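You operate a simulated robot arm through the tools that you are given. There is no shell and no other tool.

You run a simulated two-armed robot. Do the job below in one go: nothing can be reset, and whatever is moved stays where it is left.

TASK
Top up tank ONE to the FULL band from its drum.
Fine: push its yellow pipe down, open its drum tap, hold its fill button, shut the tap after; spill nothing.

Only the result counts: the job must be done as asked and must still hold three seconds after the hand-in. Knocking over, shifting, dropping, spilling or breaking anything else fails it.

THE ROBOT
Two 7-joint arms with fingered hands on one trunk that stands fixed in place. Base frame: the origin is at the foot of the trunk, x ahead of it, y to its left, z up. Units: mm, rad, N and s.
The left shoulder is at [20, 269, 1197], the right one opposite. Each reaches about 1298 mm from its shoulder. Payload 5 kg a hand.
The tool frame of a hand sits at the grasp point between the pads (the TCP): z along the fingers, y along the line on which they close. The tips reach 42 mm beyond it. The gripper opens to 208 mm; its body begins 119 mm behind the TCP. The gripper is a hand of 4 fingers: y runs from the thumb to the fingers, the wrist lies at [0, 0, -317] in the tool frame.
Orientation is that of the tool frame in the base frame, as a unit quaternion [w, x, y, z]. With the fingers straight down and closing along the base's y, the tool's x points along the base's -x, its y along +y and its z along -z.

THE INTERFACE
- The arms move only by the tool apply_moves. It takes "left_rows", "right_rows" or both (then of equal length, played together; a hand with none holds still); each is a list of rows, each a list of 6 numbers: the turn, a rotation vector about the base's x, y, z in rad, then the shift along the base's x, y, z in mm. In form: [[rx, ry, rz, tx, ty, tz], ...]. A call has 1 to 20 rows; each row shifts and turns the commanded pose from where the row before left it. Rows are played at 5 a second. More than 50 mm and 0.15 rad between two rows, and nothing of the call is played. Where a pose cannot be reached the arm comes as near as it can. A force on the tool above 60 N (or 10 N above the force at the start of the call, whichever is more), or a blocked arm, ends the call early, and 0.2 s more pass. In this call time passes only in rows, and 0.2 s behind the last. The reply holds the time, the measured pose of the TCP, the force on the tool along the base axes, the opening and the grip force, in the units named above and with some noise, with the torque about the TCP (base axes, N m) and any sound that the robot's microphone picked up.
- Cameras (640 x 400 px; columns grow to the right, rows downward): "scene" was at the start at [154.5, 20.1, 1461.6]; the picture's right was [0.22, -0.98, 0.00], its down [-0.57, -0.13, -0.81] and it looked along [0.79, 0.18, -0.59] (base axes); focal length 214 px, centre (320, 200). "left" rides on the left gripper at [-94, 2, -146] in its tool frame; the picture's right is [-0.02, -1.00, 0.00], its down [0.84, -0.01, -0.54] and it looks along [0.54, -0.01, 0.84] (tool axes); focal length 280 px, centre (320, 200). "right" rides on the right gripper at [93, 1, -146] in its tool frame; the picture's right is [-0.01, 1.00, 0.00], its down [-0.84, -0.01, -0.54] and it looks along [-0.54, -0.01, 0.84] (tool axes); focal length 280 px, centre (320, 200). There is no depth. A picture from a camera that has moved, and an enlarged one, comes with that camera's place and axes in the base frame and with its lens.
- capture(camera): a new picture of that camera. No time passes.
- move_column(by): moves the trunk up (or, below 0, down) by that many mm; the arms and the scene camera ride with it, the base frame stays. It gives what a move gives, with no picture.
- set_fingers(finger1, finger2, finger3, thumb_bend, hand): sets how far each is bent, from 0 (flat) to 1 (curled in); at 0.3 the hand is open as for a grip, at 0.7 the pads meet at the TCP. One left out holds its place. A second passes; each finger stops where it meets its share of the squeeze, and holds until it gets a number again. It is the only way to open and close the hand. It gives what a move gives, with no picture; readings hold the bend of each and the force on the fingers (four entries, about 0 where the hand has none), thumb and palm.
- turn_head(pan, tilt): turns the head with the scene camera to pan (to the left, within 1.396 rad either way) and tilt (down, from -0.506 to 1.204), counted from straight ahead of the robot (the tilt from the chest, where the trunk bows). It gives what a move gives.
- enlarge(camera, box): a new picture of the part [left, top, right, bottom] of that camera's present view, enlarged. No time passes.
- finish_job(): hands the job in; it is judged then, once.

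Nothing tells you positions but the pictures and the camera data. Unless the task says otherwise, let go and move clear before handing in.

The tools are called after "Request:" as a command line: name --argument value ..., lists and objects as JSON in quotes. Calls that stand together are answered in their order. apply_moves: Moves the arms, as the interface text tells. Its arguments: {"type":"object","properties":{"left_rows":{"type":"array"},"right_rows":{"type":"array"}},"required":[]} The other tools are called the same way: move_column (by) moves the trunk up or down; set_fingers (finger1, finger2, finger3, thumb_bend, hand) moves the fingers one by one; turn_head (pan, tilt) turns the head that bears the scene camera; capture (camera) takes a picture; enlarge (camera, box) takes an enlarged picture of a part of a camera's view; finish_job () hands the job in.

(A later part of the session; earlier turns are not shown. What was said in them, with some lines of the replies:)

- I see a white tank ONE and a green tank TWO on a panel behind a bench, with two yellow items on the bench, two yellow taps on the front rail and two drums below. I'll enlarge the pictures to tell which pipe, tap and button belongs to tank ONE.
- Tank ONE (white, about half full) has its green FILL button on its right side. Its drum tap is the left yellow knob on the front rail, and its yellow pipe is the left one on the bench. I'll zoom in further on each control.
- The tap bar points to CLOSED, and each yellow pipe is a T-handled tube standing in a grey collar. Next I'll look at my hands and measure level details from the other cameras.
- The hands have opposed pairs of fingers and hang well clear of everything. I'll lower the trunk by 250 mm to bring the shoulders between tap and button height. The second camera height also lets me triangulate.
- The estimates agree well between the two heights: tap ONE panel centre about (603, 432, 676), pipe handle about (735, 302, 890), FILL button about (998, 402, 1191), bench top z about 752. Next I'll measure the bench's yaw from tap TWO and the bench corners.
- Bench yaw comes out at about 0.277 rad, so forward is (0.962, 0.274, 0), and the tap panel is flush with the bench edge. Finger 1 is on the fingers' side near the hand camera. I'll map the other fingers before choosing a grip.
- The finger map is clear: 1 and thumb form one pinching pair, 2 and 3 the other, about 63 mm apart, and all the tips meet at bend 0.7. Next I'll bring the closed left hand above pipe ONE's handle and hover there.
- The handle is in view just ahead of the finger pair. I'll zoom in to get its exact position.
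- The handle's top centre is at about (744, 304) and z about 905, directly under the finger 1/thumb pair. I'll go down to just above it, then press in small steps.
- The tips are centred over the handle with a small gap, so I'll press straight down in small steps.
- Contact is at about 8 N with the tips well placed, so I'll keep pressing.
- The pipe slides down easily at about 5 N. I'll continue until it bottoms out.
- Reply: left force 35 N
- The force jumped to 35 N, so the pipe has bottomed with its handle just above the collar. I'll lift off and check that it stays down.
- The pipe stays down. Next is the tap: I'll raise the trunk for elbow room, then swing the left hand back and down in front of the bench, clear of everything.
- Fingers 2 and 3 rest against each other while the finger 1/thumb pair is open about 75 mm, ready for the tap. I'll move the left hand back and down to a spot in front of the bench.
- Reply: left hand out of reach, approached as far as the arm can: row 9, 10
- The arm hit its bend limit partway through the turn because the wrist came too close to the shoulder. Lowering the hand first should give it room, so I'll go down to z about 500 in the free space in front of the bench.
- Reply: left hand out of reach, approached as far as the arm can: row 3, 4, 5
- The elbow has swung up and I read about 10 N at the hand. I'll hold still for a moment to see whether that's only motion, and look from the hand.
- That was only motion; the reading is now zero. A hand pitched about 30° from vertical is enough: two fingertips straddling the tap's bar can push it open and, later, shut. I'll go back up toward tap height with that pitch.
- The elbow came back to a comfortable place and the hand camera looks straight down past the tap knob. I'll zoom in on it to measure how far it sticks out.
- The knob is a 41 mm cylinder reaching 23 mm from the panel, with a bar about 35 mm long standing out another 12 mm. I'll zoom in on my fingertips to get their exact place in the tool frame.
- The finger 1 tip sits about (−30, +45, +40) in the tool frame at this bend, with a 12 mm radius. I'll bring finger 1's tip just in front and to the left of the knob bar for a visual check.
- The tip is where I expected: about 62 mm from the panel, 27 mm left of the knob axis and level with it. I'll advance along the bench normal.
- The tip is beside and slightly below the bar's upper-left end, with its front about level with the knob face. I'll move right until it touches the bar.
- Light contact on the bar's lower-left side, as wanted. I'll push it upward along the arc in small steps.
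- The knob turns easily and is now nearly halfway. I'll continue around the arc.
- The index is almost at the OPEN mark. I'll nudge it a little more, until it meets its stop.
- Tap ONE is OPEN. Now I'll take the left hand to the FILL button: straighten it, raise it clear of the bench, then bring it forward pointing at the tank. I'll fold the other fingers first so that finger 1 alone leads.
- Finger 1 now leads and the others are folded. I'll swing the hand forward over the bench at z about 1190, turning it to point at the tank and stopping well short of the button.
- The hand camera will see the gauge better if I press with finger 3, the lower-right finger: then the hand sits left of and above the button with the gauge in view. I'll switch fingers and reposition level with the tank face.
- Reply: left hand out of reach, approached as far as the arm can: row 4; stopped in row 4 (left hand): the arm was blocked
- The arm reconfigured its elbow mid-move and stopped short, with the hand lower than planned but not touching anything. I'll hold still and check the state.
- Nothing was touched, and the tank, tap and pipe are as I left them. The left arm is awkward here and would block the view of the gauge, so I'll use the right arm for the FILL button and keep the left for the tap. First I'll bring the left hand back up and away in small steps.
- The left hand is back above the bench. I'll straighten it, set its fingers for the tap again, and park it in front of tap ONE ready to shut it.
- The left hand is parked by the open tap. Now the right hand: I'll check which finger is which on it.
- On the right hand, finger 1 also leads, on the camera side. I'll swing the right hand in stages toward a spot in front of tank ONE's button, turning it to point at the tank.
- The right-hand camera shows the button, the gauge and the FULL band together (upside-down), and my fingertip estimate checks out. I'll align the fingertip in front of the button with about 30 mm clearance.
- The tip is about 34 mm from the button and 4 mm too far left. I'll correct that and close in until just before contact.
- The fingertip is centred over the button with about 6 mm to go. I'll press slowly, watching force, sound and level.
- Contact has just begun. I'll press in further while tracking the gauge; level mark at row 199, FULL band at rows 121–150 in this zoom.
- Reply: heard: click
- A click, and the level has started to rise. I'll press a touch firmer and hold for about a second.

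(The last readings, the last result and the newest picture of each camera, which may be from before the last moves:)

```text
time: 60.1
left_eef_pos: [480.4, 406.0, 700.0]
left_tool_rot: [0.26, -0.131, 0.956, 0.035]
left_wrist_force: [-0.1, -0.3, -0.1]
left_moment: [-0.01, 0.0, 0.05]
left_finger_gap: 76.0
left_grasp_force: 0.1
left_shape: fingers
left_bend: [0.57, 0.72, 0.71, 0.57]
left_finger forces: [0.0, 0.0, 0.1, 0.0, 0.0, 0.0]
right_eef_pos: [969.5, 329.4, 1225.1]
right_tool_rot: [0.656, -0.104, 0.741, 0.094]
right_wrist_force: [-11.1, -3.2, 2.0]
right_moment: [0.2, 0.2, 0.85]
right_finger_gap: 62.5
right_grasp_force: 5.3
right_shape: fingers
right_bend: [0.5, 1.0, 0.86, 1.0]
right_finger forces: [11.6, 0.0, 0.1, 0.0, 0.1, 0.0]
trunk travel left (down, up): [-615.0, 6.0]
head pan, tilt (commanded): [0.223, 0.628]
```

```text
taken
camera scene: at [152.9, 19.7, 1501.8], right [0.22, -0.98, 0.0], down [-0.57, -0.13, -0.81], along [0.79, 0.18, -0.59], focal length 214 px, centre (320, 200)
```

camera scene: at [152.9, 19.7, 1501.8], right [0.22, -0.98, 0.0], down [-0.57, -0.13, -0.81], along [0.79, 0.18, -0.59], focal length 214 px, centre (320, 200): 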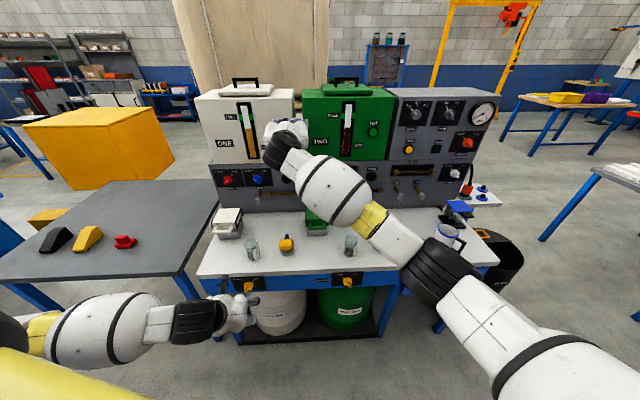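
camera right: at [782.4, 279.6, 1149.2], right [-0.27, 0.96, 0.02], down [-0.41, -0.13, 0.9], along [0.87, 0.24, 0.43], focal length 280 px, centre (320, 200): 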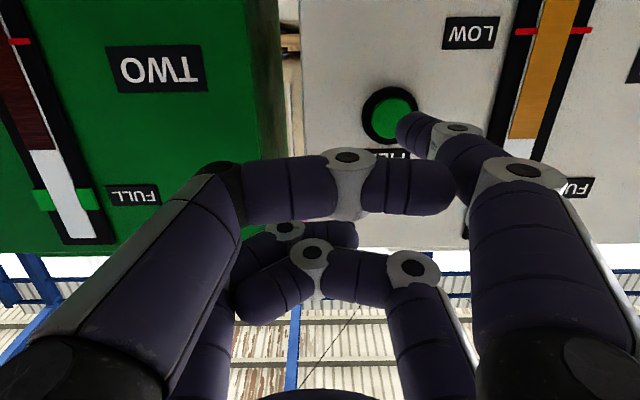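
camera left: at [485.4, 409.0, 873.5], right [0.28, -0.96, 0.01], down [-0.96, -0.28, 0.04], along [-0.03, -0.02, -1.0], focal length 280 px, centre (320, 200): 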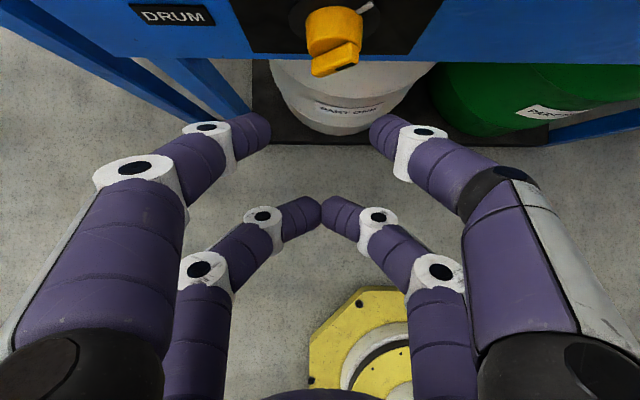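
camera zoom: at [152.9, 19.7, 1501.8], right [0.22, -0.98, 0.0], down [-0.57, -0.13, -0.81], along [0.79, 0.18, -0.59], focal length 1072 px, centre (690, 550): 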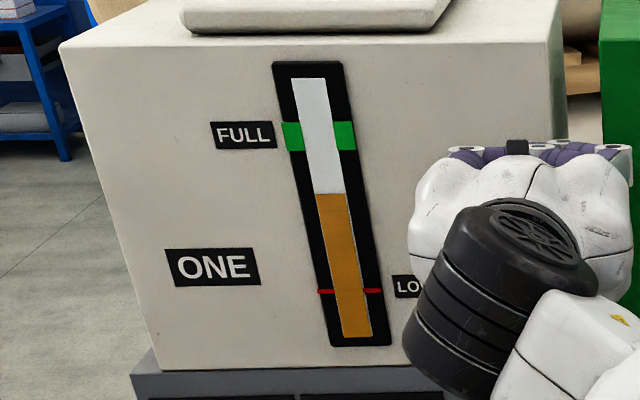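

The level is rising at roughly 4 px/s, so the band centre is about 14 s away. I'll hold steady and check as it goes.

Request:
apply_moves --right_rows '[[0, 0, 0, 0, 0, 0], [0, 0, 0, 0, 0, 0], [0, 0, 0, 0, 0, 0], [0, 0, 0, 0, 0, 0], [0, 0, 0, 0, 0, 0], [0, 0, 0, 0, 0, 0], [0, 0, 0, 0, 0, 0], [0, 0, 0, 0, 0, 0], [0, 0, 0, 0, 0, 0], [0, 0, 0, 0, 0, 0], [0, 0, 0, 0, 0, 0], [0, 0, 0, 0, 0, 0], [0, 0, 0, 0, 0, 0], [0, 0, 0, 0, 0, 0]]'

Request:
enlarge --camera "scene" --box '[214, 90, 278, 170]'

Request:
enlarge --camera "scene" --box '[190, 190, 350, 350]'

```text
time: 63.1
left_eef_pos: [480.2, 405.8, 700.1]
left_tool_rot: [0.261, -0.131, 0.956, 0.035]
left_wrist_force: [0.0, 0.1, -0.9]
left_moment: [0.02, 0.01, 0.0]
left_finger_gap: 76.0
left_grasp_force: 0.0
left_shape: fingers
left_bend: [0.57, 0.72, 0.71, 0.57]
left_finger forces: [0.0, 0.0, 0.1, 0.1, 0.0, 0.1]
right_eef_pos: [970.8, 330.2, 1224.0]
right_tool_rot: [0.656, -0.103, 0.742, 0.094]
right_wrist_force: [-6.0, -1.8, -0.4]
right_moment: [-0.13, 0.21, 0.49]
right_finger_gap: 62.2
right_grasp_force: 3.4
right_shape: fingers
right_bend: [0.5, 1.0, 0.86, 1.0]
right_finger forces: [7.3, 0.0, 0.0, 0.1, 0.0, 0.1]
trunk travel left (down, up): [-615.0, 6.0]
head pan, tilt (commanded): [0.223, 0.628]
```

```text
5.00 times, centred on (246, 130) of scene
camera zoom: at [153.4, 19.8, 1501.7], right [0.22, -0.98, 0.0], down [-0.57, -0.13, -0.81], along [0.79, 0.18, -0.59], focal length 1072 px, centre (690, 550)
```

zoom: 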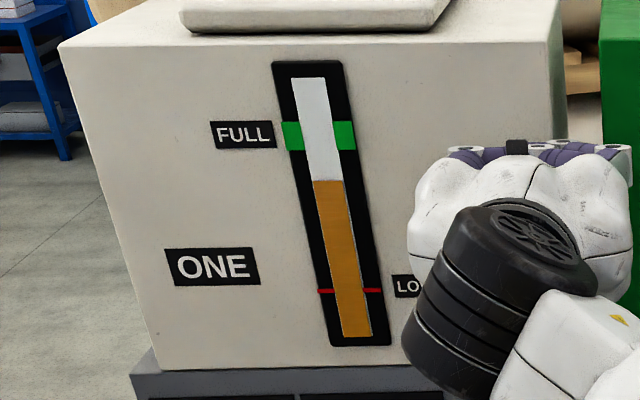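

```text
2.50 times, centred on (270, 270) of scene
camera zoom: at [153.4, 19.8, 1501.7], right [0.22, -0.98, 0.0], down [-0.57, -0.13, -0.81], along [0.79, 0.18, -0.59], focal length 536 px, centre (445, 25)
```

zoom: 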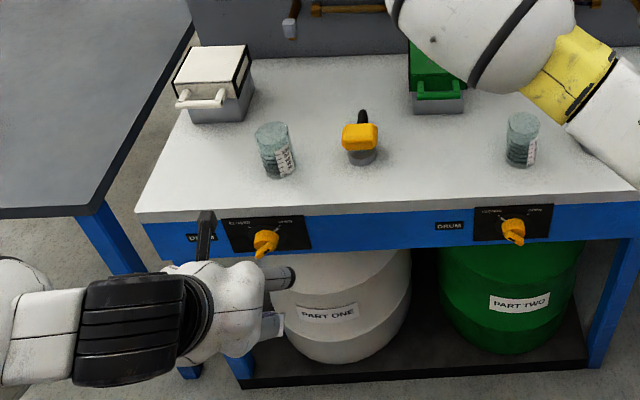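

The level climbs steadily (row 180 now, about 4.3 px/s) with no spill anywhere. I'll keep holding.

Request:
apply_moves --right_rows '[[0, 0, 0, 0, 0, 0], [0, 0, 0, 0, 0, 0], [0, 0, 0, 0, 0, 0], [0, 0, 0, 0, 0, 0], [0, 0, 0, 0, 0, 0], [0, 0, 0, 0, 0, 0], [0, 0, 0, 0, 0, 0], [0, 0, 0, 0, 0, 0], [0, 0, 0, 0, 0, 0], [0, 0, 0, 0, 0, 0], [0, 0, 0, 0, 0, 0], [0, 0, 0, 0, 0, 0], [0, 0, 0, 0, 0, 0], [0, 0, 0, 0, 0, 0], [0, 0, 0, 0, 0, 0], [0, 0, 0, 0, 0, 0], [0, 0, 0, 0, 0, 0], [0, 0, 0, 0, 0, 0], [0, 0, 0, 0, 0, 0]]'

Request:
enlarge --camera "scene" --box '[214, 90, 278, 170]'

```text
time: 67.1
left_eef_pos: [480.6, 406.1, 700.5]
left_tool_rot: [0.261, -0.131, 0.956, 0.035]
left_wrist_force: [-1.1, -0.1, -0.4]
left_moment: [0.0, 0.02, 0.03]
left_finger_gap: 75.9
left_grasp_force: 0.1
left_shape: fingers
left_bend: [0.57, 0.72, 0.71, 0.57]
left_finger forces: [0.0, 0.1, 0.0, 0.1, 0.0, 0.0]
right_eef_pos: [971.0, 330.1, 1224.9]
right_tool_rot: [0.656, -0.104, 0.742, 0.094]
right_wrist_force: [-7.1, -2.8, -1.0]
right_moment: [-0.2, 0.24, 0.48]
right_finger_gap: 62.4
right_grasp_force: 3.9
right_shape: fingers
right_bend: [0.5, 1.0, 0.86, 1.0]
right_finger forces: [7.4, 0.1, 0.0, 0.1, 0.0, 0.1]
trunk travel left (down, up): [-615.0, 6.0]
head pan, tilt (commanded): [0.223, 0.628]
```

```text
5.00 times, centred on (246, 130) of scene
camera zoom: at [153.4, 19.9, 1501.7], right [0.22, -0.98, 0.0], down [-0.57, -0.13, -0.81], along [0.79, 0.18, -0.59], focal length 1072 px, centre (690, 550)
```

zoom: 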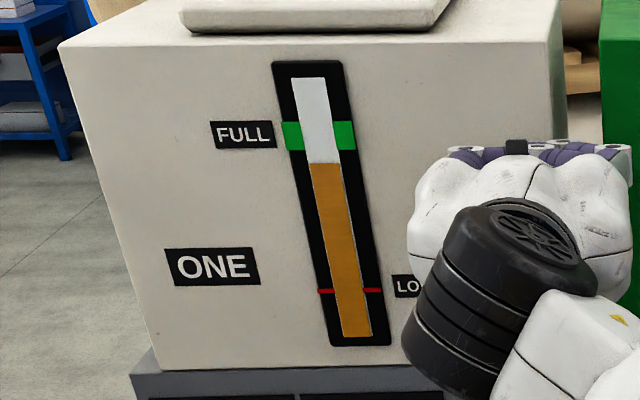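

Request:
apply_moves --right_rows '[[0, 0, 0, 0, 0, 0], [0, 0, 0, 0, 0, 0], [0, 0, 0, 0, 0, 0], [0, 0, 0, 0, 0, 0], [0, 0, 0, 0, 0, 0], [0, 0, 0, 0, 0, 0], [0, 0, 0, 0, 0, 0], [0, 0, 0, 0, 0, 0], [0, 0, 0, 0, 0, 0], [0, 0, 0, 0, 0, 0], [0, 0, 0, 0, 0, 0], [0, 0, 0, 0, 0, 0], [0, 0, 0, 0, 0, 0], [0, 0, 0, 0, 0, 0], [0, 0, 0, 0, 0, 0], [0, 0, 0, 0, 0, 0], [0, 0, 0, 0, 0, 0], [0, 0, 0, 0, 0, 0], [0, 0, 0, 0, 0, 0]]'

Request:
enlarge --camera "scene" --box '[214, 90, 278, 170]'

```text
time: 71.1
left_eef_pos: [480.4, 406.4, 699.5]
left_tool_rot: [0.261, -0.131, 0.956, 0.034]
left_wrist_force: [-0.2, 0.8, 1.4]
left_moment: [-0.01, 0.02, 0.0]
left_finger_gap: 76.4
left_grasp_force: 0.0
left_shape: fingers
left_bend: [0.57, 0.72, 0.71, 0.57]
left_finger forces: [0.1, 0.1, 0.1, 0.0, 0.0, 0.0]
right_eef_pos: [970.0, 329.9, 1224.7]
right_tool_rot: [0.656, -0.104, 0.741, 0.094]
right_wrist_force: [-7.0, -1.5, -1.6]
right_moment: [-0.18, 0.22, 0.51]
right_finger_gap: 62.7
right_grasp_force: 3.6
right_shape: fingers
right_bend: [0.5, 1.0, 0.87, 1.0]
right_finger forces: [7.4, 0.1, 0.0, 0.0, 0.0, 0.1]
trunk travel left (down, up): [-615.0, 6.0]
head pan, tilt (commanded): [0.223, 0.628]
```

```text
5.00 times, centred on (246, 130) of scene
camera zoom: at [153.4, 19.9, 1501.7], right [0.22, -0.98, 0.0], down [-0.57, -0.13, -0.81], along [0.79, 0.18, -0.59], focal length 1072 px, centre (690, 550)
```

zoom: 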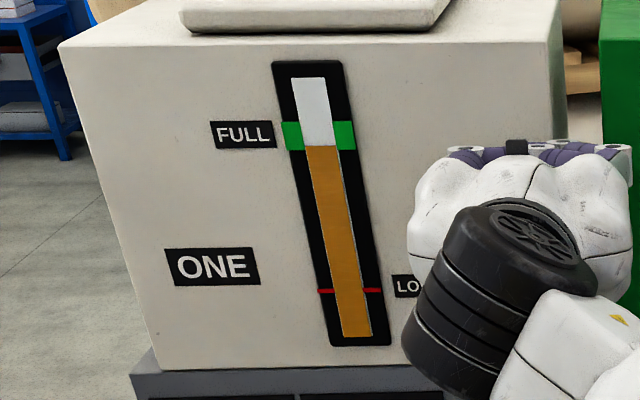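

The level is just inside the band. I'll hold about 1.6 s more to reach its middle, then release and back off.

Request:
apply_moves --right_rows '[[0, 0, 0, 0, 0, 0], [0, 0, 0, 0, 0, 0], [0, 0, 0, 0, 0, 0], [0, 0, 0, 0, 0, 0], [0, 0, 0, 0, 0, 0], [0, 0, 0, 0, 0, 0], [0, 0, 0, 0, 0, 0], [0, 0, 0, 0, 0, 0], [0, 0, 0, -7.7, -2.2, 0], [0, 0, 0, -14.4, -4.1, 0], [0, 0, 0, -19.2, -5.5, 0]]'

Request:
enlarge --camera "scene" --box '[214, 90, 278, 170]'

Request:
capture --camera "right"

```text
time: 73.5
left_eef_pos: [480.5, 405.9, 699.7]
left_tool_rot: [0.261, -0.132, 0.956, 0.035]
left_wrist_force: [-0.1, -0.6, -0.6]
left_moment: [0.0, -0.02, 0.0]
left_finger_gap: 76.0
left_grasp_force: 0.1
left_shape: fingers
left_bend: [0.57, 0.72, 0.71, 0.57]
left_finger forces: [0.0, 0.0, 0.1, 0.0, 0.1, 0.0]
right_eef_pos: [929.7, 318.7, 1224.0]
right_tool_rot: [0.657, -0.103, 0.741, 0.093]
right_wrist_force: [0.0, -0.3, 0.3]
right_moment: [-0.01, -0.01, -0.01]
right_finger_gap: 62.2
right_grasp_force: 0.1
right_shape: fingers
right_bend: [0.5, 1.0, 0.87, 1.0]
right_finger forces: [0.1, 0.0, 0.0, 0.0, 0.1, 0.0]
trunk travel left (down, up): [-615.0, 6.0]
head pan, tilt (commanded): [0.223, 0.628]
```

```text
5.00 times, centred on (246, 130) of scene
camera zoom: at [153.8, 20.0, 1501.7], right [0.22, -0.98, 0.0], down [-0.57, -0.13, -0.81], along [0.79, 0.18, -0.59], focal length 1072 px, centre (690, 550)
```

zoom: 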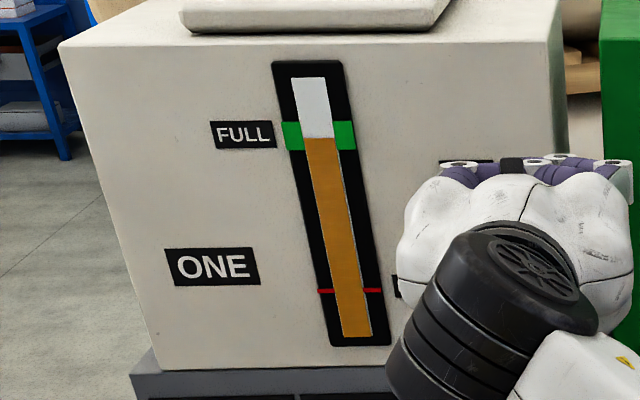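

```text
taken
camera right: at [778.7, 276.4, 1150.1], right [-0.27, 0.96, 0.02], down [-0.41, -0.13, 0.9], along [0.87, 0.24, 0.43], focal length 280 px, centre (320, 200)
```

right: 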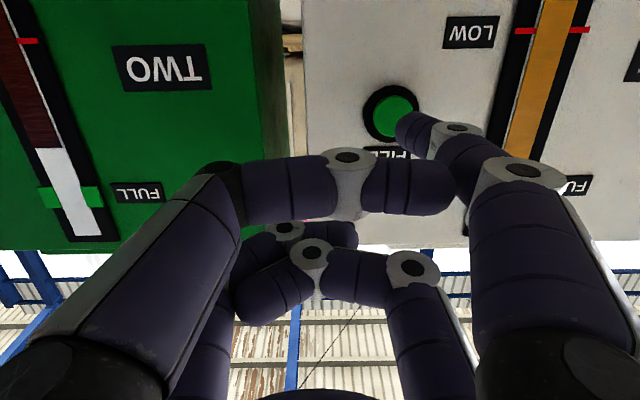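

The level is in the FULL band (row 138, band 121–150) and the button is released. Next I'll shut the tap: the left thumb goes beside the bar's lower-right side, mirroring the opening move.

Request:
apply_moves --left_rows '[[0, 0, 0, 10.6, 14.6, -6.5], [0, 0, 0, 8.7, 2.5, 0]]'

Request:
enlarge --camera "left" --box '[280, 40, 440, 160]'

Request:
enlarge --camera "scene" --box '[214, 90, 278, 170]'

```text
time: 74.1
left_eef_pos: [500.2, 424.3, 692.5]
left_tool_rot: [0.261, -0.132, 0.956, 0.035]
left_wrist_force: [-0.5, -1.2, 0.3]
left_moment: [-0.01, 0.0, 0.0]
left_finger_gap: 75.8
left_grasp_force: 0.0
left_shape: fingers
left_bend: [0.57, 0.72, 0.71, 0.57]
left_finger forces: [0.0, 0.0, 0.0, 0.0, 0.0, 0.0]
right_eef_pos: [931.0, 317.7, 1224.7]
right_tool_rot: [0.657, -0.103, 0.741, 0.093]
right_wrist_force: [0.4, -0.6, 0.0]
right_moment: [-0.01, -0.02, 0.02]
right_finger_gap: 62.4
right_grasp_force: 0.0
right_shape: fingers
right_bend: [0.5, 1.0, 0.87, 1.0]
right_finger forces: [0.0, 0.0, 0.0, 0.1, 0.0, 0.0]
trunk travel left (down, up): [-615.0, 6.0]
head pan, tilt (commanded): [0.223, 0.628]
```

```text
3.33 times, centred on (360, 100) of left
camera zoom: at [503.3, 427.1, 866.3], right [0.28, -0.96, 0.01], down [-0.96, -0.28, 0.04], along [-0.03, -0.02, -1.0], focal length 935 px, centre (187, 533)
```

zoom: 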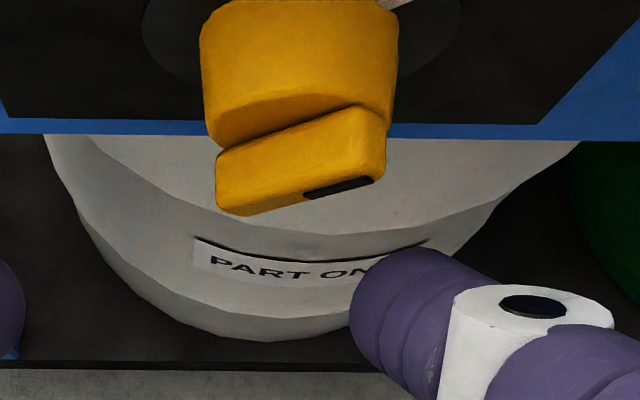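

```text
5.00 times, centred on (246, 130) of scene
camera zoom: at [153.8, 20.0, 1501.7], right [0.22, -0.98, 0.0], down [-0.57, -0.13, -0.81], along [0.79, 0.18, -0.59], focal length 1072 px, centre (690, 550)
```

zoom: 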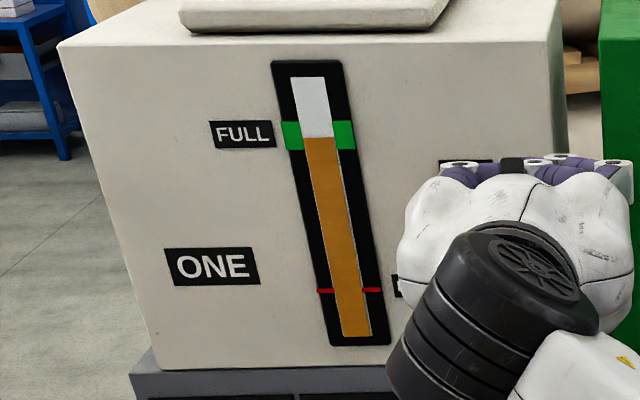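

Request:
apply_moves --left_rows '[[0, 0, 0, 1.1, -3.9, -1], [0, 0, 0, 9.6, 2.7, 0], [0, 0, 0, 8.7, 2.5, 0]]'

Request:
enlarge --camera "left" --box '[280, 60, 440, 160]'

```text
time: 74.9
left_eef_pos: [517.3, 425.1, 691.5]
left_tool_rot: [0.261, -0.132, 0.956, 0.036]
left_wrist_force: [-0.9, -0.1, 1.1]
left_moment: [0.0, 0.03, 0.01]
left_finger_gap: 76.1
left_grasp_force: 0.2
left_shape: fingers
left_bend: [0.57, 0.72, 0.71, 0.57]
left_finger forces: [0.1, 0.0, 0.0, 0.0, 0.0, 0.0]
right_eef_pos: [929.9, 316.3, 1224.2]
right_tool_rot: [0.657, -0.103, 0.741, 0.093]
right_wrist_force: [-0.9, 0.0, 0.3]
right_moment: [0.03, -0.03, -0.01]
right_finger_gap: 62.3
right_grasp_force: 0.0
right_shape: fingers
right_bend: [0.5, 1.0, 0.87, 1.0]
right_finger forces: [0.0, 0.1, 0.0, 0.0, 0.0, 0.1]
trunk travel left (down, up): [-615.0, 6.0]
head pan, tilt (commanded): [0.223, 0.628]
```

```text
4.00 times, centred on (360, 110) of left
camera zoom: at [522.5, 428.3, 864.8], right [0.28, -0.96, 0.01], down [-0.96, -0.28, 0.04], along [-0.03, -0.02, -1.0], focal length 1122 px, centre (160, 560)
```

zoom: 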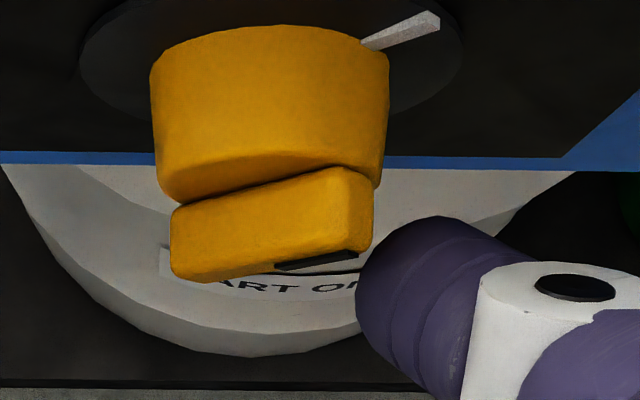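

Another 5 mm forward, then left until the thumb meets the bar.

Request:
apply_moves --left_rows '[[0, 0, 0, 4.8, 1.4, 0], [0, 0, 0, -0.6, 2.4, 0], [0, 0, 0, -0.6, 2.4, 0]]'

Request:
enlarge --camera "left" --box '[280, 60, 440, 160]'

```text
time: 75.7
left_eef_pos: [521.9, 430.8, 691.6]
left_tool_rot: [0.261, -0.131, 0.956, 0.035]
left_wrist_force: [0.7, -1.9, 0.7]
left_moment: [-0.01, -0.02, -0.08]
left_finger_gap: 77.5
left_grasp_force: 0.5
left_shape: fingers
left_bend: [0.57, 0.72, 0.71, 0.57]
left_finger forces: [0.0, 0.0, 0.0, 0.0, 1.5, 0.1]
right_eef_pos: [929.0, 318.1, 1225.0]
right_tool_rot: [0.657, -0.103, 0.741, 0.094]
right_wrist_force: [-0.9, 0.6, -0.1]
right_moment: [0.01, -0.01, 0.04]
right_finger_gap: 62.4
right_grasp_force: 0.1
right_shape: fingers
right_bend: [0.5, 1.0, 0.87, 1.0]
right_finger forces: [0.0, 0.0, 0.0, 0.0, 0.1, 0.0]
trunk travel left (down, up): [-615.0, 6.0]
head pan, tilt (commanded): [0.223, 0.628]
```

```text
4.00 times, centred on (360, 110) of left
camera zoom: at [526.3, 434.1, 865.5], right [0.28, -0.96, 0.01], down [-0.96, -0.28, 0.04], along [-0.03, -0.02, -1.0], focal length 1122 px, centre (160, 560)
```

zoom: 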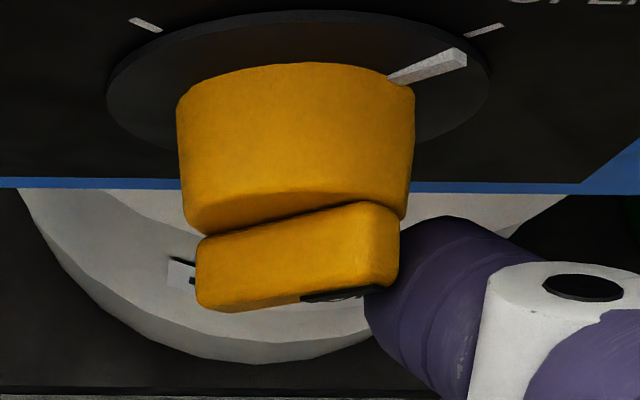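

Contact made. I'll push the bar up and over to the left along the mirrored arc.

Request:
apply_moves --left_rows '[[0, 0, 0, -0.3, 1, 2.5], [0, 0, 0, -0.3, 1, 2.5], [0, 0, 0, -0.3, 1, 2.5], [0, 0, 0, -0.4, 1.5, 2.5]]'

Request:
enlarge --camera "left" --box '[280, 60, 440, 160]'

```text
time: 76.7
left_eef_pos: [521.9, 435.9, 702.0]
left_tool_rot: [0.261, -0.133, 0.955, 0.035]
left_wrist_force: [-0.5, -1.2, -0.6]
left_moment: [-0.01, -0.03, -0.07]
left_finger_gap: 77.1
left_grasp_force: 0.6
left_shape: fingers
left_bend: [0.57, 0.72, 0.71, 0.57]
left_finger forces: [0.0, 0.0, 0.0, 0.0, 0.4, 0.0]
right_eef_pos: [929.6, 318.9, 1224.6]
right_tool_rot: [0.657, -0.104, 0.741, 0.095]
right_wrist_force: [0.2, 0.1, -0.7]
right_moment: [0.0, 0.0, 0.01]
right_finger_gap: 62.4
right_grasp_force: 0.2
right_shape: fingers
right_bend: [0.5, 1.0, 0.87, 1.0]
right_finger forces: [0.1, 0.1, 0.0, 0.1, 0.1, 0.1]
trunk travel left (down, up): [-615.0, 6.0]
head pan, tilt (commanded): [0.223, 0.628]
```

```text
4.00 times, centred on (360, 110) of left
camera zoom: at [525.3, 439.4, 875.6], right [0.28, -0.96, 0.01], down [-0.96, -0.28, 0.04], along [-0.03, -0.02, -1.0], focal length 1122 px, centre (160, 560)
```

zoom: 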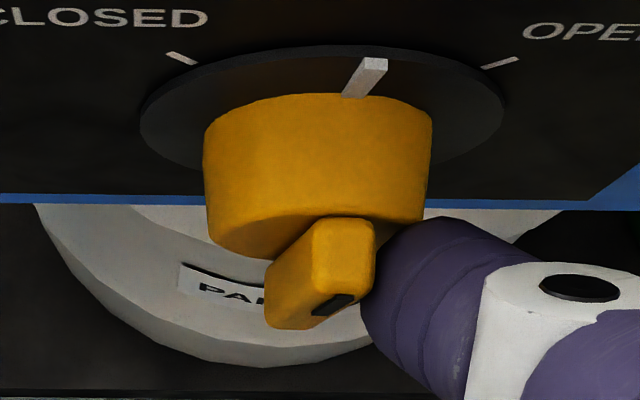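

Request:
apply_moves --left_rows '[[0, 0, 0, -0.5, 1.7, 3], [0, 0, 0, -0.6, 2.2, 2.5], [0, 0, 0, -0.6, 2.2, 2], [0, 0, 0, -0.7, 2.3, 1.7], [0, 0, 0, -0.7, 2.3, 1.2]]'

Request:
enlarge --camera "left" --box '[280, 60, 440, 160]'

```text
time: 77.9
left_eef_pos: [516.6, 444.9, 712.4]
left_tool_rot: [0.262, -0.132, 0.955, 0.035]
left_wrist_force: [0.5, -1.3, 1.5]
left_moment: [-0.08, -0.06, -0.08]
left_finger_gap: 77.9
left_grasp_force: 0.7
left_shape: fingers
left_bend: [0.57, 0.72, 0.71, 0.57]
left_finger forces: [0.1, 0.1, 0.0, 0.0, 2.0, 0.0]
right_eef_pos: [931.3, 317.9, 1223.7]
right_tool_rot: [0.656, -0.104, 0.741, 0.094]
right_wrist_force: [0.6, -1.1, -0.5]
right_moment: [0.0, -0.01, 0.02]
right_finger_gap: 62.6
right_grasp_force: 0.1
right_shape: fingers
right_bend: [0.5, 1.0, 0.87, 1.0]
right_finger forces: [0.0, 0.1, 0.0, 0.0, 0.0, 0.1]
trunk travel left (down, up): [-615.0, 6.0]
head pan, tilt (commanded): [0.223, 0.628]
```

```text
4.00 times, centred on (360, 110) of left
camera zoom: at [521.4, 449.5, 885.9], right [0.28, -0.96, 0.01], down [-0.96, -0.28, 0.04], along [-0.03, -0.02, -1.0], focal length 1122 px, centre (160, 560)
```

zoom: 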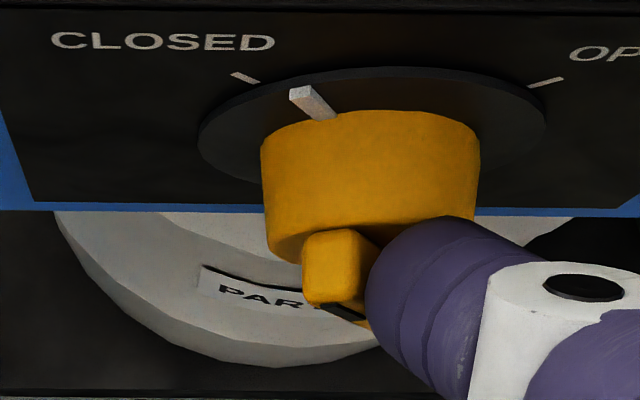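

Nearly there; the index is two-thirds of the way to CLOSED. I'll carry on left with a little forward pressure.

Request:
apply_moves --left_rows '[[0, 0, 0, 0.9, 2.6, 0.6], [0, 0, 0, 0.9, 2.6, 0.6], [0, 0, 0, -0.5, 1.9, 0.4], [0, 0, 0, -0.5, 1.9, 0.4]]'

Request:
enlarge --camera "left" --box '[280, 60, 440, 160]'

```text
time: 78.9
left_eef_pos: [518.4, 454.9, 713.6]
left_tool_rot: [0.261, -0.131, 0.956, 0.035]
left_wrist_force: [-8.3, -10.0, 7.3]
left_moment: [-0.59, -0.28, -1.05]
left_finger_gap: 84.6
left_grasp_force: 6.7
left_shape: fingers
left_bend: [0.57, 0.72, 0.71, 0.56]
left_finger forces: [0.1, 0.0, 0.0, 0.0, 14.5, 0.0]
right_eef_pos: [928.4, 317.5, 1225.6]
right_tool_rot: [0.657, -0.104, 0.741, 0.094]
right_wrist_force: [-0.1, -0.8, -0.1]
right_moment: [0.0, -0.01, 0.03]
right_finger_gap: 62.6
right_grasp_force: 0.1
right_shape: fingers
right_bend: [0.5, 1.0, 0.87, 1.0]
right_finger forces: [0.0, 0.1, 0.0, 0.0, 0.0, 0.0]
trunk travel left (down, up): [-615.0, 6.0]
head pan, tilt (commanded): [0.223, 0.628]
```

```text
4.00 times, centred on (360, 110) of left
camera zoom: at [522.5, 457.9, 887.5], right [0.28, -0.96, 0.01], down [-0.96, -0.28, 0.04], along [-0.03, -0.02, -1.0], focal length 1122 px, centre (160, 560)
```

zoom: 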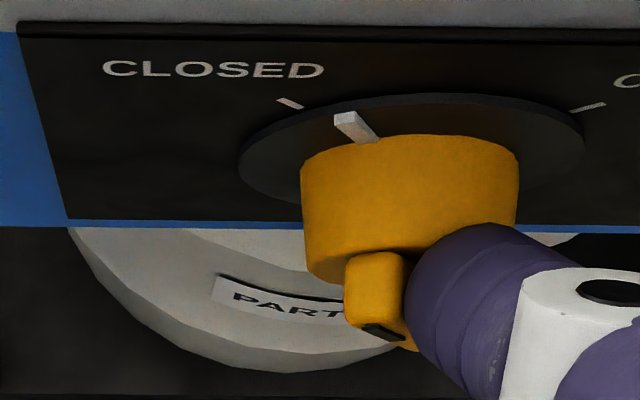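

The thumb is pressing into the knob face and dragging. I'll ease back out about 4 mm to remove that friction and see whether the knob moves on.

Request:
apply_moves --left_rows '[[0, 0, 0, -1.9, -0.55, 0], [0, 0, 0, -1.9, -0.55, 0]]'

Request:
enlarge --camera "left" --box '[280, 60, 440, 160]'

```text
time: 79.5
left_eef_pos: [515.2, 455.6, 715.1]
left_tool_rot: [0.261, -0.133, 0.956, 0.035]
left_wrist_force: [0.0, -5.2, 6.3]
left_moment: [-0.37, -0.44, -0.32]
left_finger_gap: 83.2
left_grasp_force: 3.7
left_shape: fingers
left_bend: [0.57, 0.72, 0.71, 0.56]
left_finger forces: [0.0, 0.0, 0.0, 0.0, 7.8, 0.0]
right_eef_pos: [931.1, 317.8, 1224.8]
right_tool_rot: [0.657, -0.104, 0.741, 0.095]
right_wrist_force: [0.7, -0.6, 0.2]
right_moment: [-0.01, 0.01, -0.02]
right_finger_gap: 62.6
right_grasp_force: 0.1
right_shape: fingers
right_bend: [0.5, 1.0, 0.87, 1.0]
right_finger forces: [0.0, 0.0, 0.0, 0.0, 0.0, 0.0]
trunk travel left (down, up): [-615.0, 6.0]
head pan, tilt (commanded): [0.223, 0.628]
```

```text
4.00 times, centred on (360, 110) of left
camera zoom: at [519.6, 457.8, 889.1], right [0.28, -0.96, 0.01], down [-0.96, -0.28, 0.03], along [-0.03, -0.02, -1.0], focal length 1122 px, centre (160, 560)
```

zoom: 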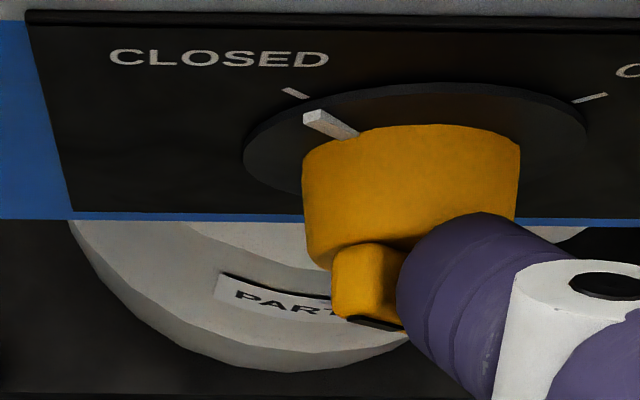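

The knob moved on and the index is now close to the CLOSED mark. I'll push a little further to seat it.

Request:
apply_moves --left_rows '[[0, 0, 0, -0.8, 1.9, 0], [0, 0, 0, -0.8, 1.9, 0]]'

Request:
enlarge --camera "left" --box '[280, 60, 440, 160]'

```text
time: 80.1
left_eef_pos: [513.7, 457.6, 714.7]
left_tool_rot: [0.261, -0.131, 0.956, 0.035]
left_wrist_force: [-1.3, -8.4, 12.0]
left_moment: [-0.75, -0.85, -0.62]
left_finger_gap: 85.2
left_grasp_force: 6.9
left_shape: fingers
left_bend: [0.57, 0.72, 0.71, 0.55]
left_finger forces: [0.0, 0.0, 0.0, 0.1, 14.0, 0.0]
right_eef_pos: [930.0, 317.5, 1225.6]
right_tool_rot: [0.657, -0.104, 0.741, 0.094]
right_wrist_force: [-0.9, 0.7, 0.1]
right_moment: [0.05, 0.0, 0.03]
right_finger_gap: 62.8
right_grasp_force: 0.0
right_shape: fingers
right_bend: [0.5, 1.0, 0.87, 1.0]
right_finger forces: [0.0, 0.0, 0.0, 0.0, 0.0, 0.1]
trunk travel left (down, up): [-615.0, 6.0]
head pan, tilt (commanded): [0.223, 0.628]
```

```text
4.00 times, centred on (360, 110) of left
camera zoom: at [518.0, 460.4, 888.5], right [0.28, -0.96, 0.01], down [-0.96, -0.28, 0.04], along [-0.03, -0.02, -1.0], focal length 1122 px, centre (160, 560)
```

zoom: 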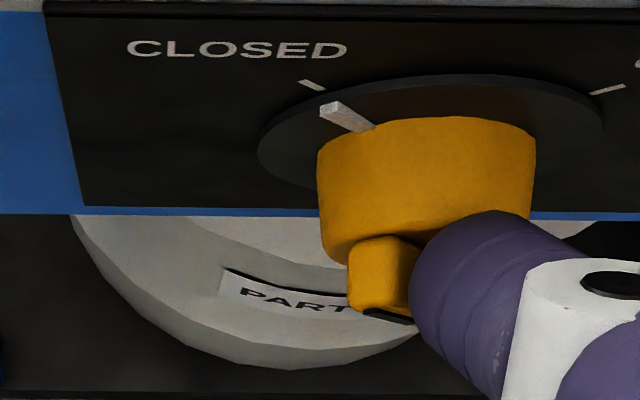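

Force builds with no further motion, so it appears to be at its stop. I'll release to the right, back straight off, and inspect.

Request:
apply_moves --left_rows '[[0, 0, 0, 1.1, -3.8, 0.5], [0, 0, 0, 1.1, -3.8, 1], [0, 0, 0, -14.4, -4.1, 0], [0, 0, 0, -14.4, -4.1, 0]]'

Request:
enlarge --camera "left" --box '[270, 0, 430, 100]'

Request:
enlarge --camera "scene" --box '[218, 262, 282, 302]'

```text
time: 81.1
left_eef_pos: [486.1, 443.5, 714.9]
left_tool_rot: [0.261, -0.132, 0.956, 0.036]
left_wrist_force: [-0.6, 0.0, 0.5]
left_moment: [0.04, -0.01, -0.04]
left_finger_gap: 76.4
left_grasp_force: 0.1
left_shape: fingers
left_bend: [0.57, 0.72, 0.71, 0.57]
left_finger forces: [0.0, 0.1, 0.0, 0.1, 0.0, 0.1]
right_eef_pos: [931.2, 317.9, 1223.5]
right_tool_rot: [0.656, -0.103, 0.741, 0.093]
right_wrist_force: [0.1, -0.2, -0.3]
right_moment: [0.03, 0.01, -0.03]
right_finger_gap: 62.3
right_grasp_force: 0.1
right_shape: fingers
right_bend: [0.5, 1.0, 0.87, 1.0]
right_finger forces: [0.0, 0.0, 0.1, 0.1, 0.0, 0.1]
trunk travel left (down, up): [-615.0, 6.0]
head pan, tilt (commanded): [0.223, 0.628]
```

```text
4.00 times, centred on (350, 50) of left
camera zoom: at [490.9, 447.5, 888.5], right [0.28, -0.96, 0.01], down [-0.96, -0.28, 0.04], along [-0.03, -0.02, -1.0], focal length 1122 px, centre (200, 800)
```

zoom: 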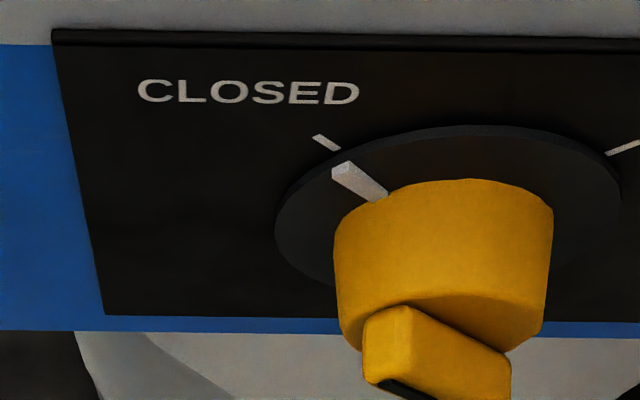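

```text
10.00 times, centred on (250, 282) of scene
camera zoom: at [153.8, 20.1, 1501.7], right [0.22, -0.98, 0.0], down [-0.57, -0.13, -0.81], along [0.79, 0.18, -0.59], focal length 2145 px, centre (1020, -620)
```

zoom: 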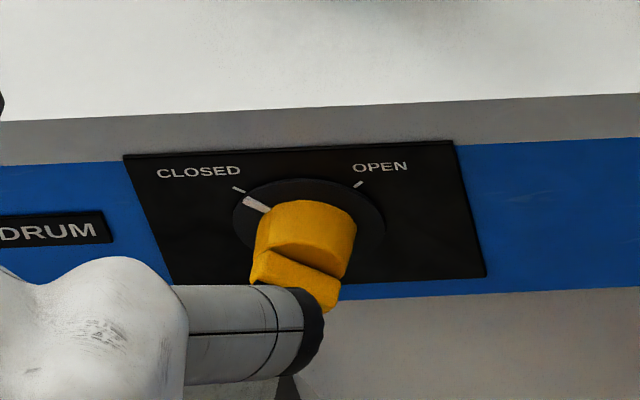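

The index matches its original CLOSED position. I'll confirm with a closer zoom, re-check the gauge, then move both hands clear.

Request:
enlarge --camera "scene" --box '[234, 274, 266, 294]'

Request:
enlarge --camera "scene" --box '[333, 270, 365, 290]'

Request:
enlarge --camera "scene" --box '[214, 90, 278, 170]'

```text
16.00 times, centred on (250, 284) of scene
camera zoom: at [153.8, 20.1, 1501.7], right [0.22, -0.98, 0.0], down [-0.57, -0.13, -0.81], along [0.79, 0.18, -0.59], focal length 3432 px, centre (1440, -1144)
```

zoom: 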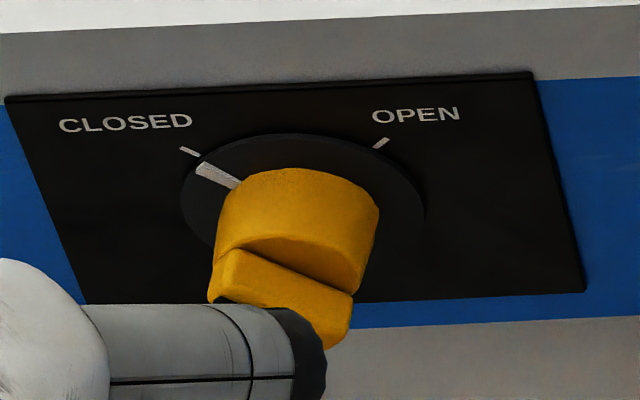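

```text
16.00 times, centred on (349, 280) of scene
camera zoom: at [153.8, 20.1, 1501.7], right [0.22, -0.98, 0.0], down [-0.57, -0.13, -0.81], along [0.79, 0.18, -0.59], focal length 3432 px, centre (-144, -1080)
```

zoom: 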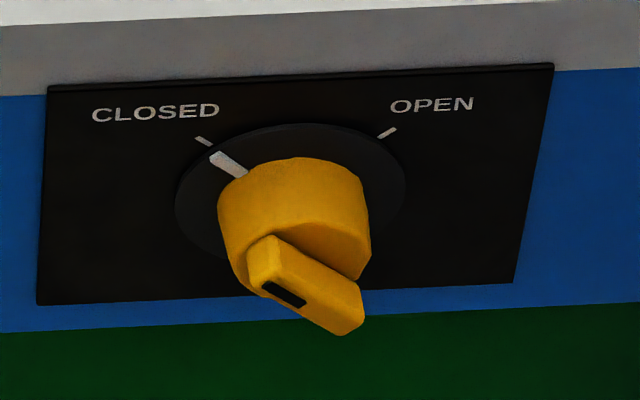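

```text
5.00 times, centred on (246, 130) of scene
camera zoom: at [153.8, 20.1, 1501.7], right [0.22, -0.98, 0.0], down [-0.57, -0.13, -0.81], along [0.79, 0.18, -0.59], focal length 1072 px, centre (690, 550)
```

zoom: 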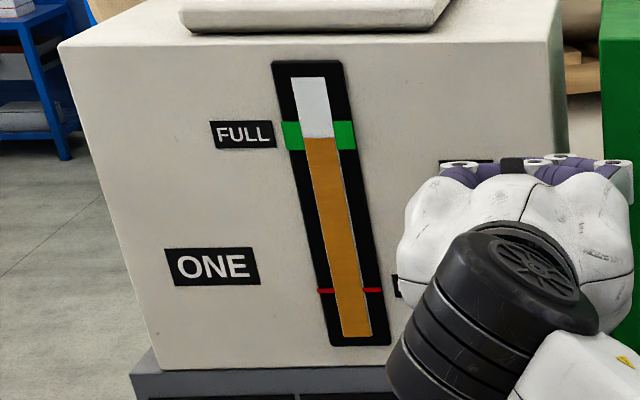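

Tap ONE is shut and the level has stayed at row 138 for several seconds. I'll back both hands away along the paths they came by.

Request:
apply_moves --right_rows '[[0, 0, 0, -28.9, -8.2, 0], [0, 0, 0, -28.9, -8.2, 3], [-0.0331, 0.1162, 0, -25.4, -33.5, 10], [-0.0331, 0.1162, 0, -25.4, -33.5, 14], [-0.0331, 0.1162, 0, -25.4, -33.5, 14], [-0.0331, 0.1162, 0, -25.4, -33.5, 14], [-0.0331, 0.1162, 0, -25.4, -33.5, 14], [-0.0331, 0.1162, 0, -25.4, -33.5, 14], [-0.0331, 0.1162, 0, -25.4, -33.5, 14], [-0.0331, 0.1162, 0, -25.4, -33.5, 14], [-0.0331, 0.1162, 0, -25.4, -33.5, 14], [-0.0331, 0.1162, 0, -25.4, -33.5, 14], [-0.0331, 0.1162, 0, -20, -33.5, 14], [-0.0331, 0.1162, 0, -20, -33.5, 14]]'

Request:
capture --camera "scene"

```text
time: 84.1
left_eef_pos: [485.4, 443.3, 714.9]
left_tool_rot: [0.262, -0.132, 0.956, 0.035]
left_wrist_force: [-1.2, -0.8, 0.5]
left_moment: [0.05, -0.05, 0.01]
left_finger_gap: 76.6
left_grasp_force: 0.1
left_shape: fingers
left_bend: [0.57, 0.72, 0.71, 0.57]
left_finger forces: [0.0, 0.0, 0.0, 0.0, 0.1, 0.0]
right_eef_pos: [573.6, -100.7, 1388.3]
right_tool_rot: [-0.001, -0.137, 0.991, 0.002]
right_wrist_force: [-0.7, -0.4, 0.0]
right_moment: [0.07, -0.17, 0.03]
right_finger_gap: 62.9
right_grasp_force: 0.1
right_shape: fingers
right_bend: [0.5, 1.0, 0.87, 1.0]
right_finger forces: [0.1, 0.0, 0.0, 0.0, 0.1, 0.1]
trunk travel left (down, up): [-615.0, 6.0]
head pan, tilt (commanded): [0.223, 0.628]
```

```text
taken
camera scene: at [152.5, 19.2, 1502.0], right [0.22, -0.98, 0.0], down [-0.57, -0.13, -0.81], along [0.79, 0.18, -0.59], focal length 214 px, centre (320, 200)
```

scene: 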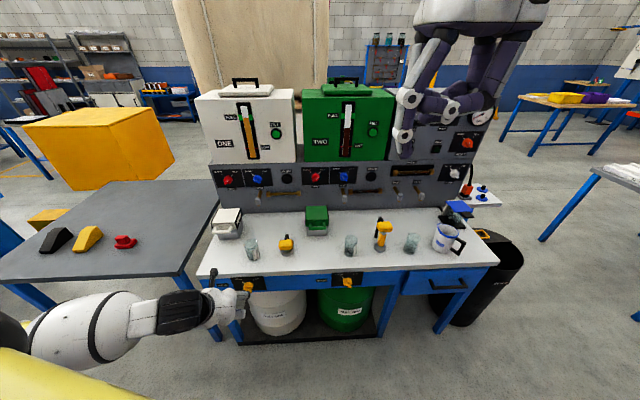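

Request:
apply_moves --left_rows '[[-0.0363, 0.1275, 0, 0, -8, 5], [-0.0363, 0.1275, 0, 0, -8, 5], [-0.0363, 0.1275, 0, 0, -8, 5], [-0.0363, 0.1275, 0, 2, -8, 10], [0, 0, 0, 3, -4, 45], [0, 0, 0, 3, -4, 45], [0, 0, 0, 3, -4, 45], [0, 0, 0, 3, -2, 45], [0, 0, 0, 3, 0, 45], [0, 0, 0, 3, 0, 45], [0, 0, 0, 3, 0, 45], [0, 0, 0, 3, 0, 45], [0, 0, 0, 3, 0, 45], [0, 0, 0, 3, 0, 45]]'

Request:
capture --camera "scene"

Request:
enlarge --camera "scene" --box '[200, 190, 360, 300]'

Request:
enlarge --camera "scene" --box '[214, 90, 294, 170]'

```text
time: 87.1
left_eef_pos: [517.7, 394.0, 1192.0]
left_tool_rot: [0.001, -0.137, 0.991, 0.0]
left_wrist_force: [-1.1, -1.1, 0.7]
left_moment: [0.12, -0.07, -0.02]
left_finger_gap: 76.2
left_grasp_force: 0.0
left_shape: fingers
left_bend: [0.57, 0.72, 0.71, 0.57]
left_finger forces: [0.1, 0.1, 0.1, 0.0, 0.0, 0.0]
right_eef_pos: [575.3, -100.6, 1388.3]
right_tool_rot: [0.0, -0.137, 0.991, 0.002]
right_wrist_force: [-0.2, -0.9, 0.1]
right_moment: [0.11, -0.15, 0.01]
right_finger_gap: 62.4
right_grasp_force: 0.1
right_shape: fingers
right_bend: [0.5, 1.0, 0.87, 1.0]
right_finger forces: [0.0, 0.0, 0.1, 0.0, 0.0, 0.1]
trunk travel left (down, up): [-615.0, 6.0]
head pan, tilt (commanded): [0.223, 0.628]
```

```text
taken
camera scene: at [152.8, 19.1, 1501.9], right [0.22, -0.98, 0.0], down [-0.57, -0.13, -0.81], along [0.79, 0.18, -0.59], focal length 214 px, centre (320, 200)
```

scene: 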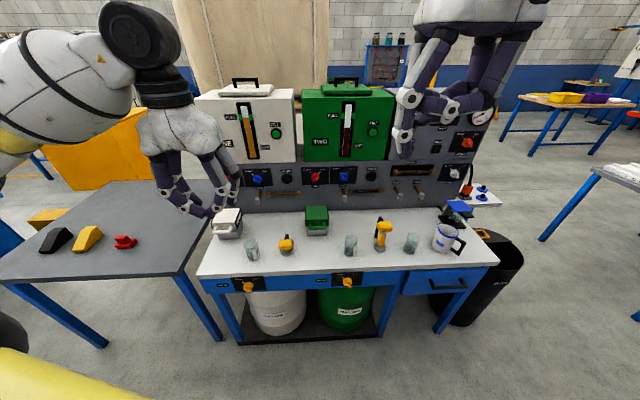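

```text
3.64 times, centred on (280, 245) of scene
camera zoom: at [152.8, 19.1, 1501.9], right [0.22, -0.98, 0.0], down [-0.57, -0.13, -0.81], along [0.79, 0.18, -0.59], focal length 780 px, centre (466, 36)
```

zoom: 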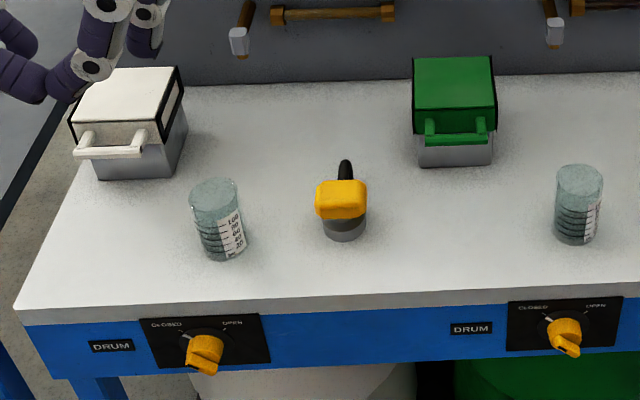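

```text
5.00 times, centred on (254, 130) of scene
camera zoom: at [152.8, 19.1, 1501.9], right [0.22, -0.98, 0.0], down [-0.57, -0.13, -0.81], along [0.79, 0.18, -0.59], focal length 1072 px, centre (650, 550)
```

zoom: 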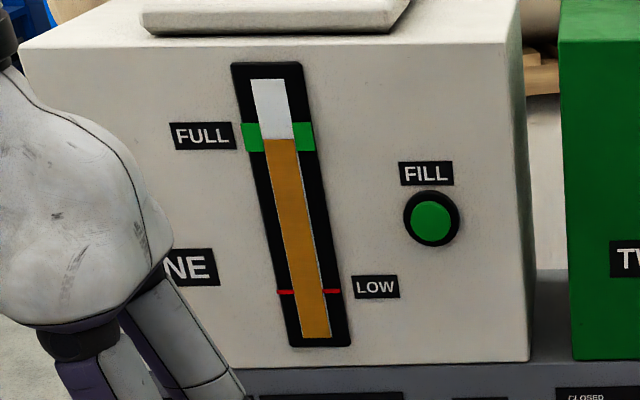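

The job is done: tank ONE reads in the middle of the FULL band and holds, its pipe is down, and tap ONE is CLOSED. FILL is released, nothing spilled or moved, and both hands are clear. Handing in.

Request:
finish_job

```text
The job is handed in.
```

Tank ONE is topped up into the middle of its FULL band. The level held steady for more than ten seconds after I released the FILL button, up to my last check before handing in.

- **Pipe:** I pushed tank ONE's yellow pipe down to its stop, and it stayed down.
- **Tap:** I opened tank ONE's drum tap for the fill and shut it afterwards. The pointer is back on its original CLOSED mark.
- **Spills and other items:** I saw no spill, and everything else on the bench looks as it did at the start. I left the TANK and VENT valves alone.
- **Hands:** Both hands are clear of the bench. I used the right hand for the FILL button because the left arm could not reach it cleanly and would have blocked the view of the gauge.
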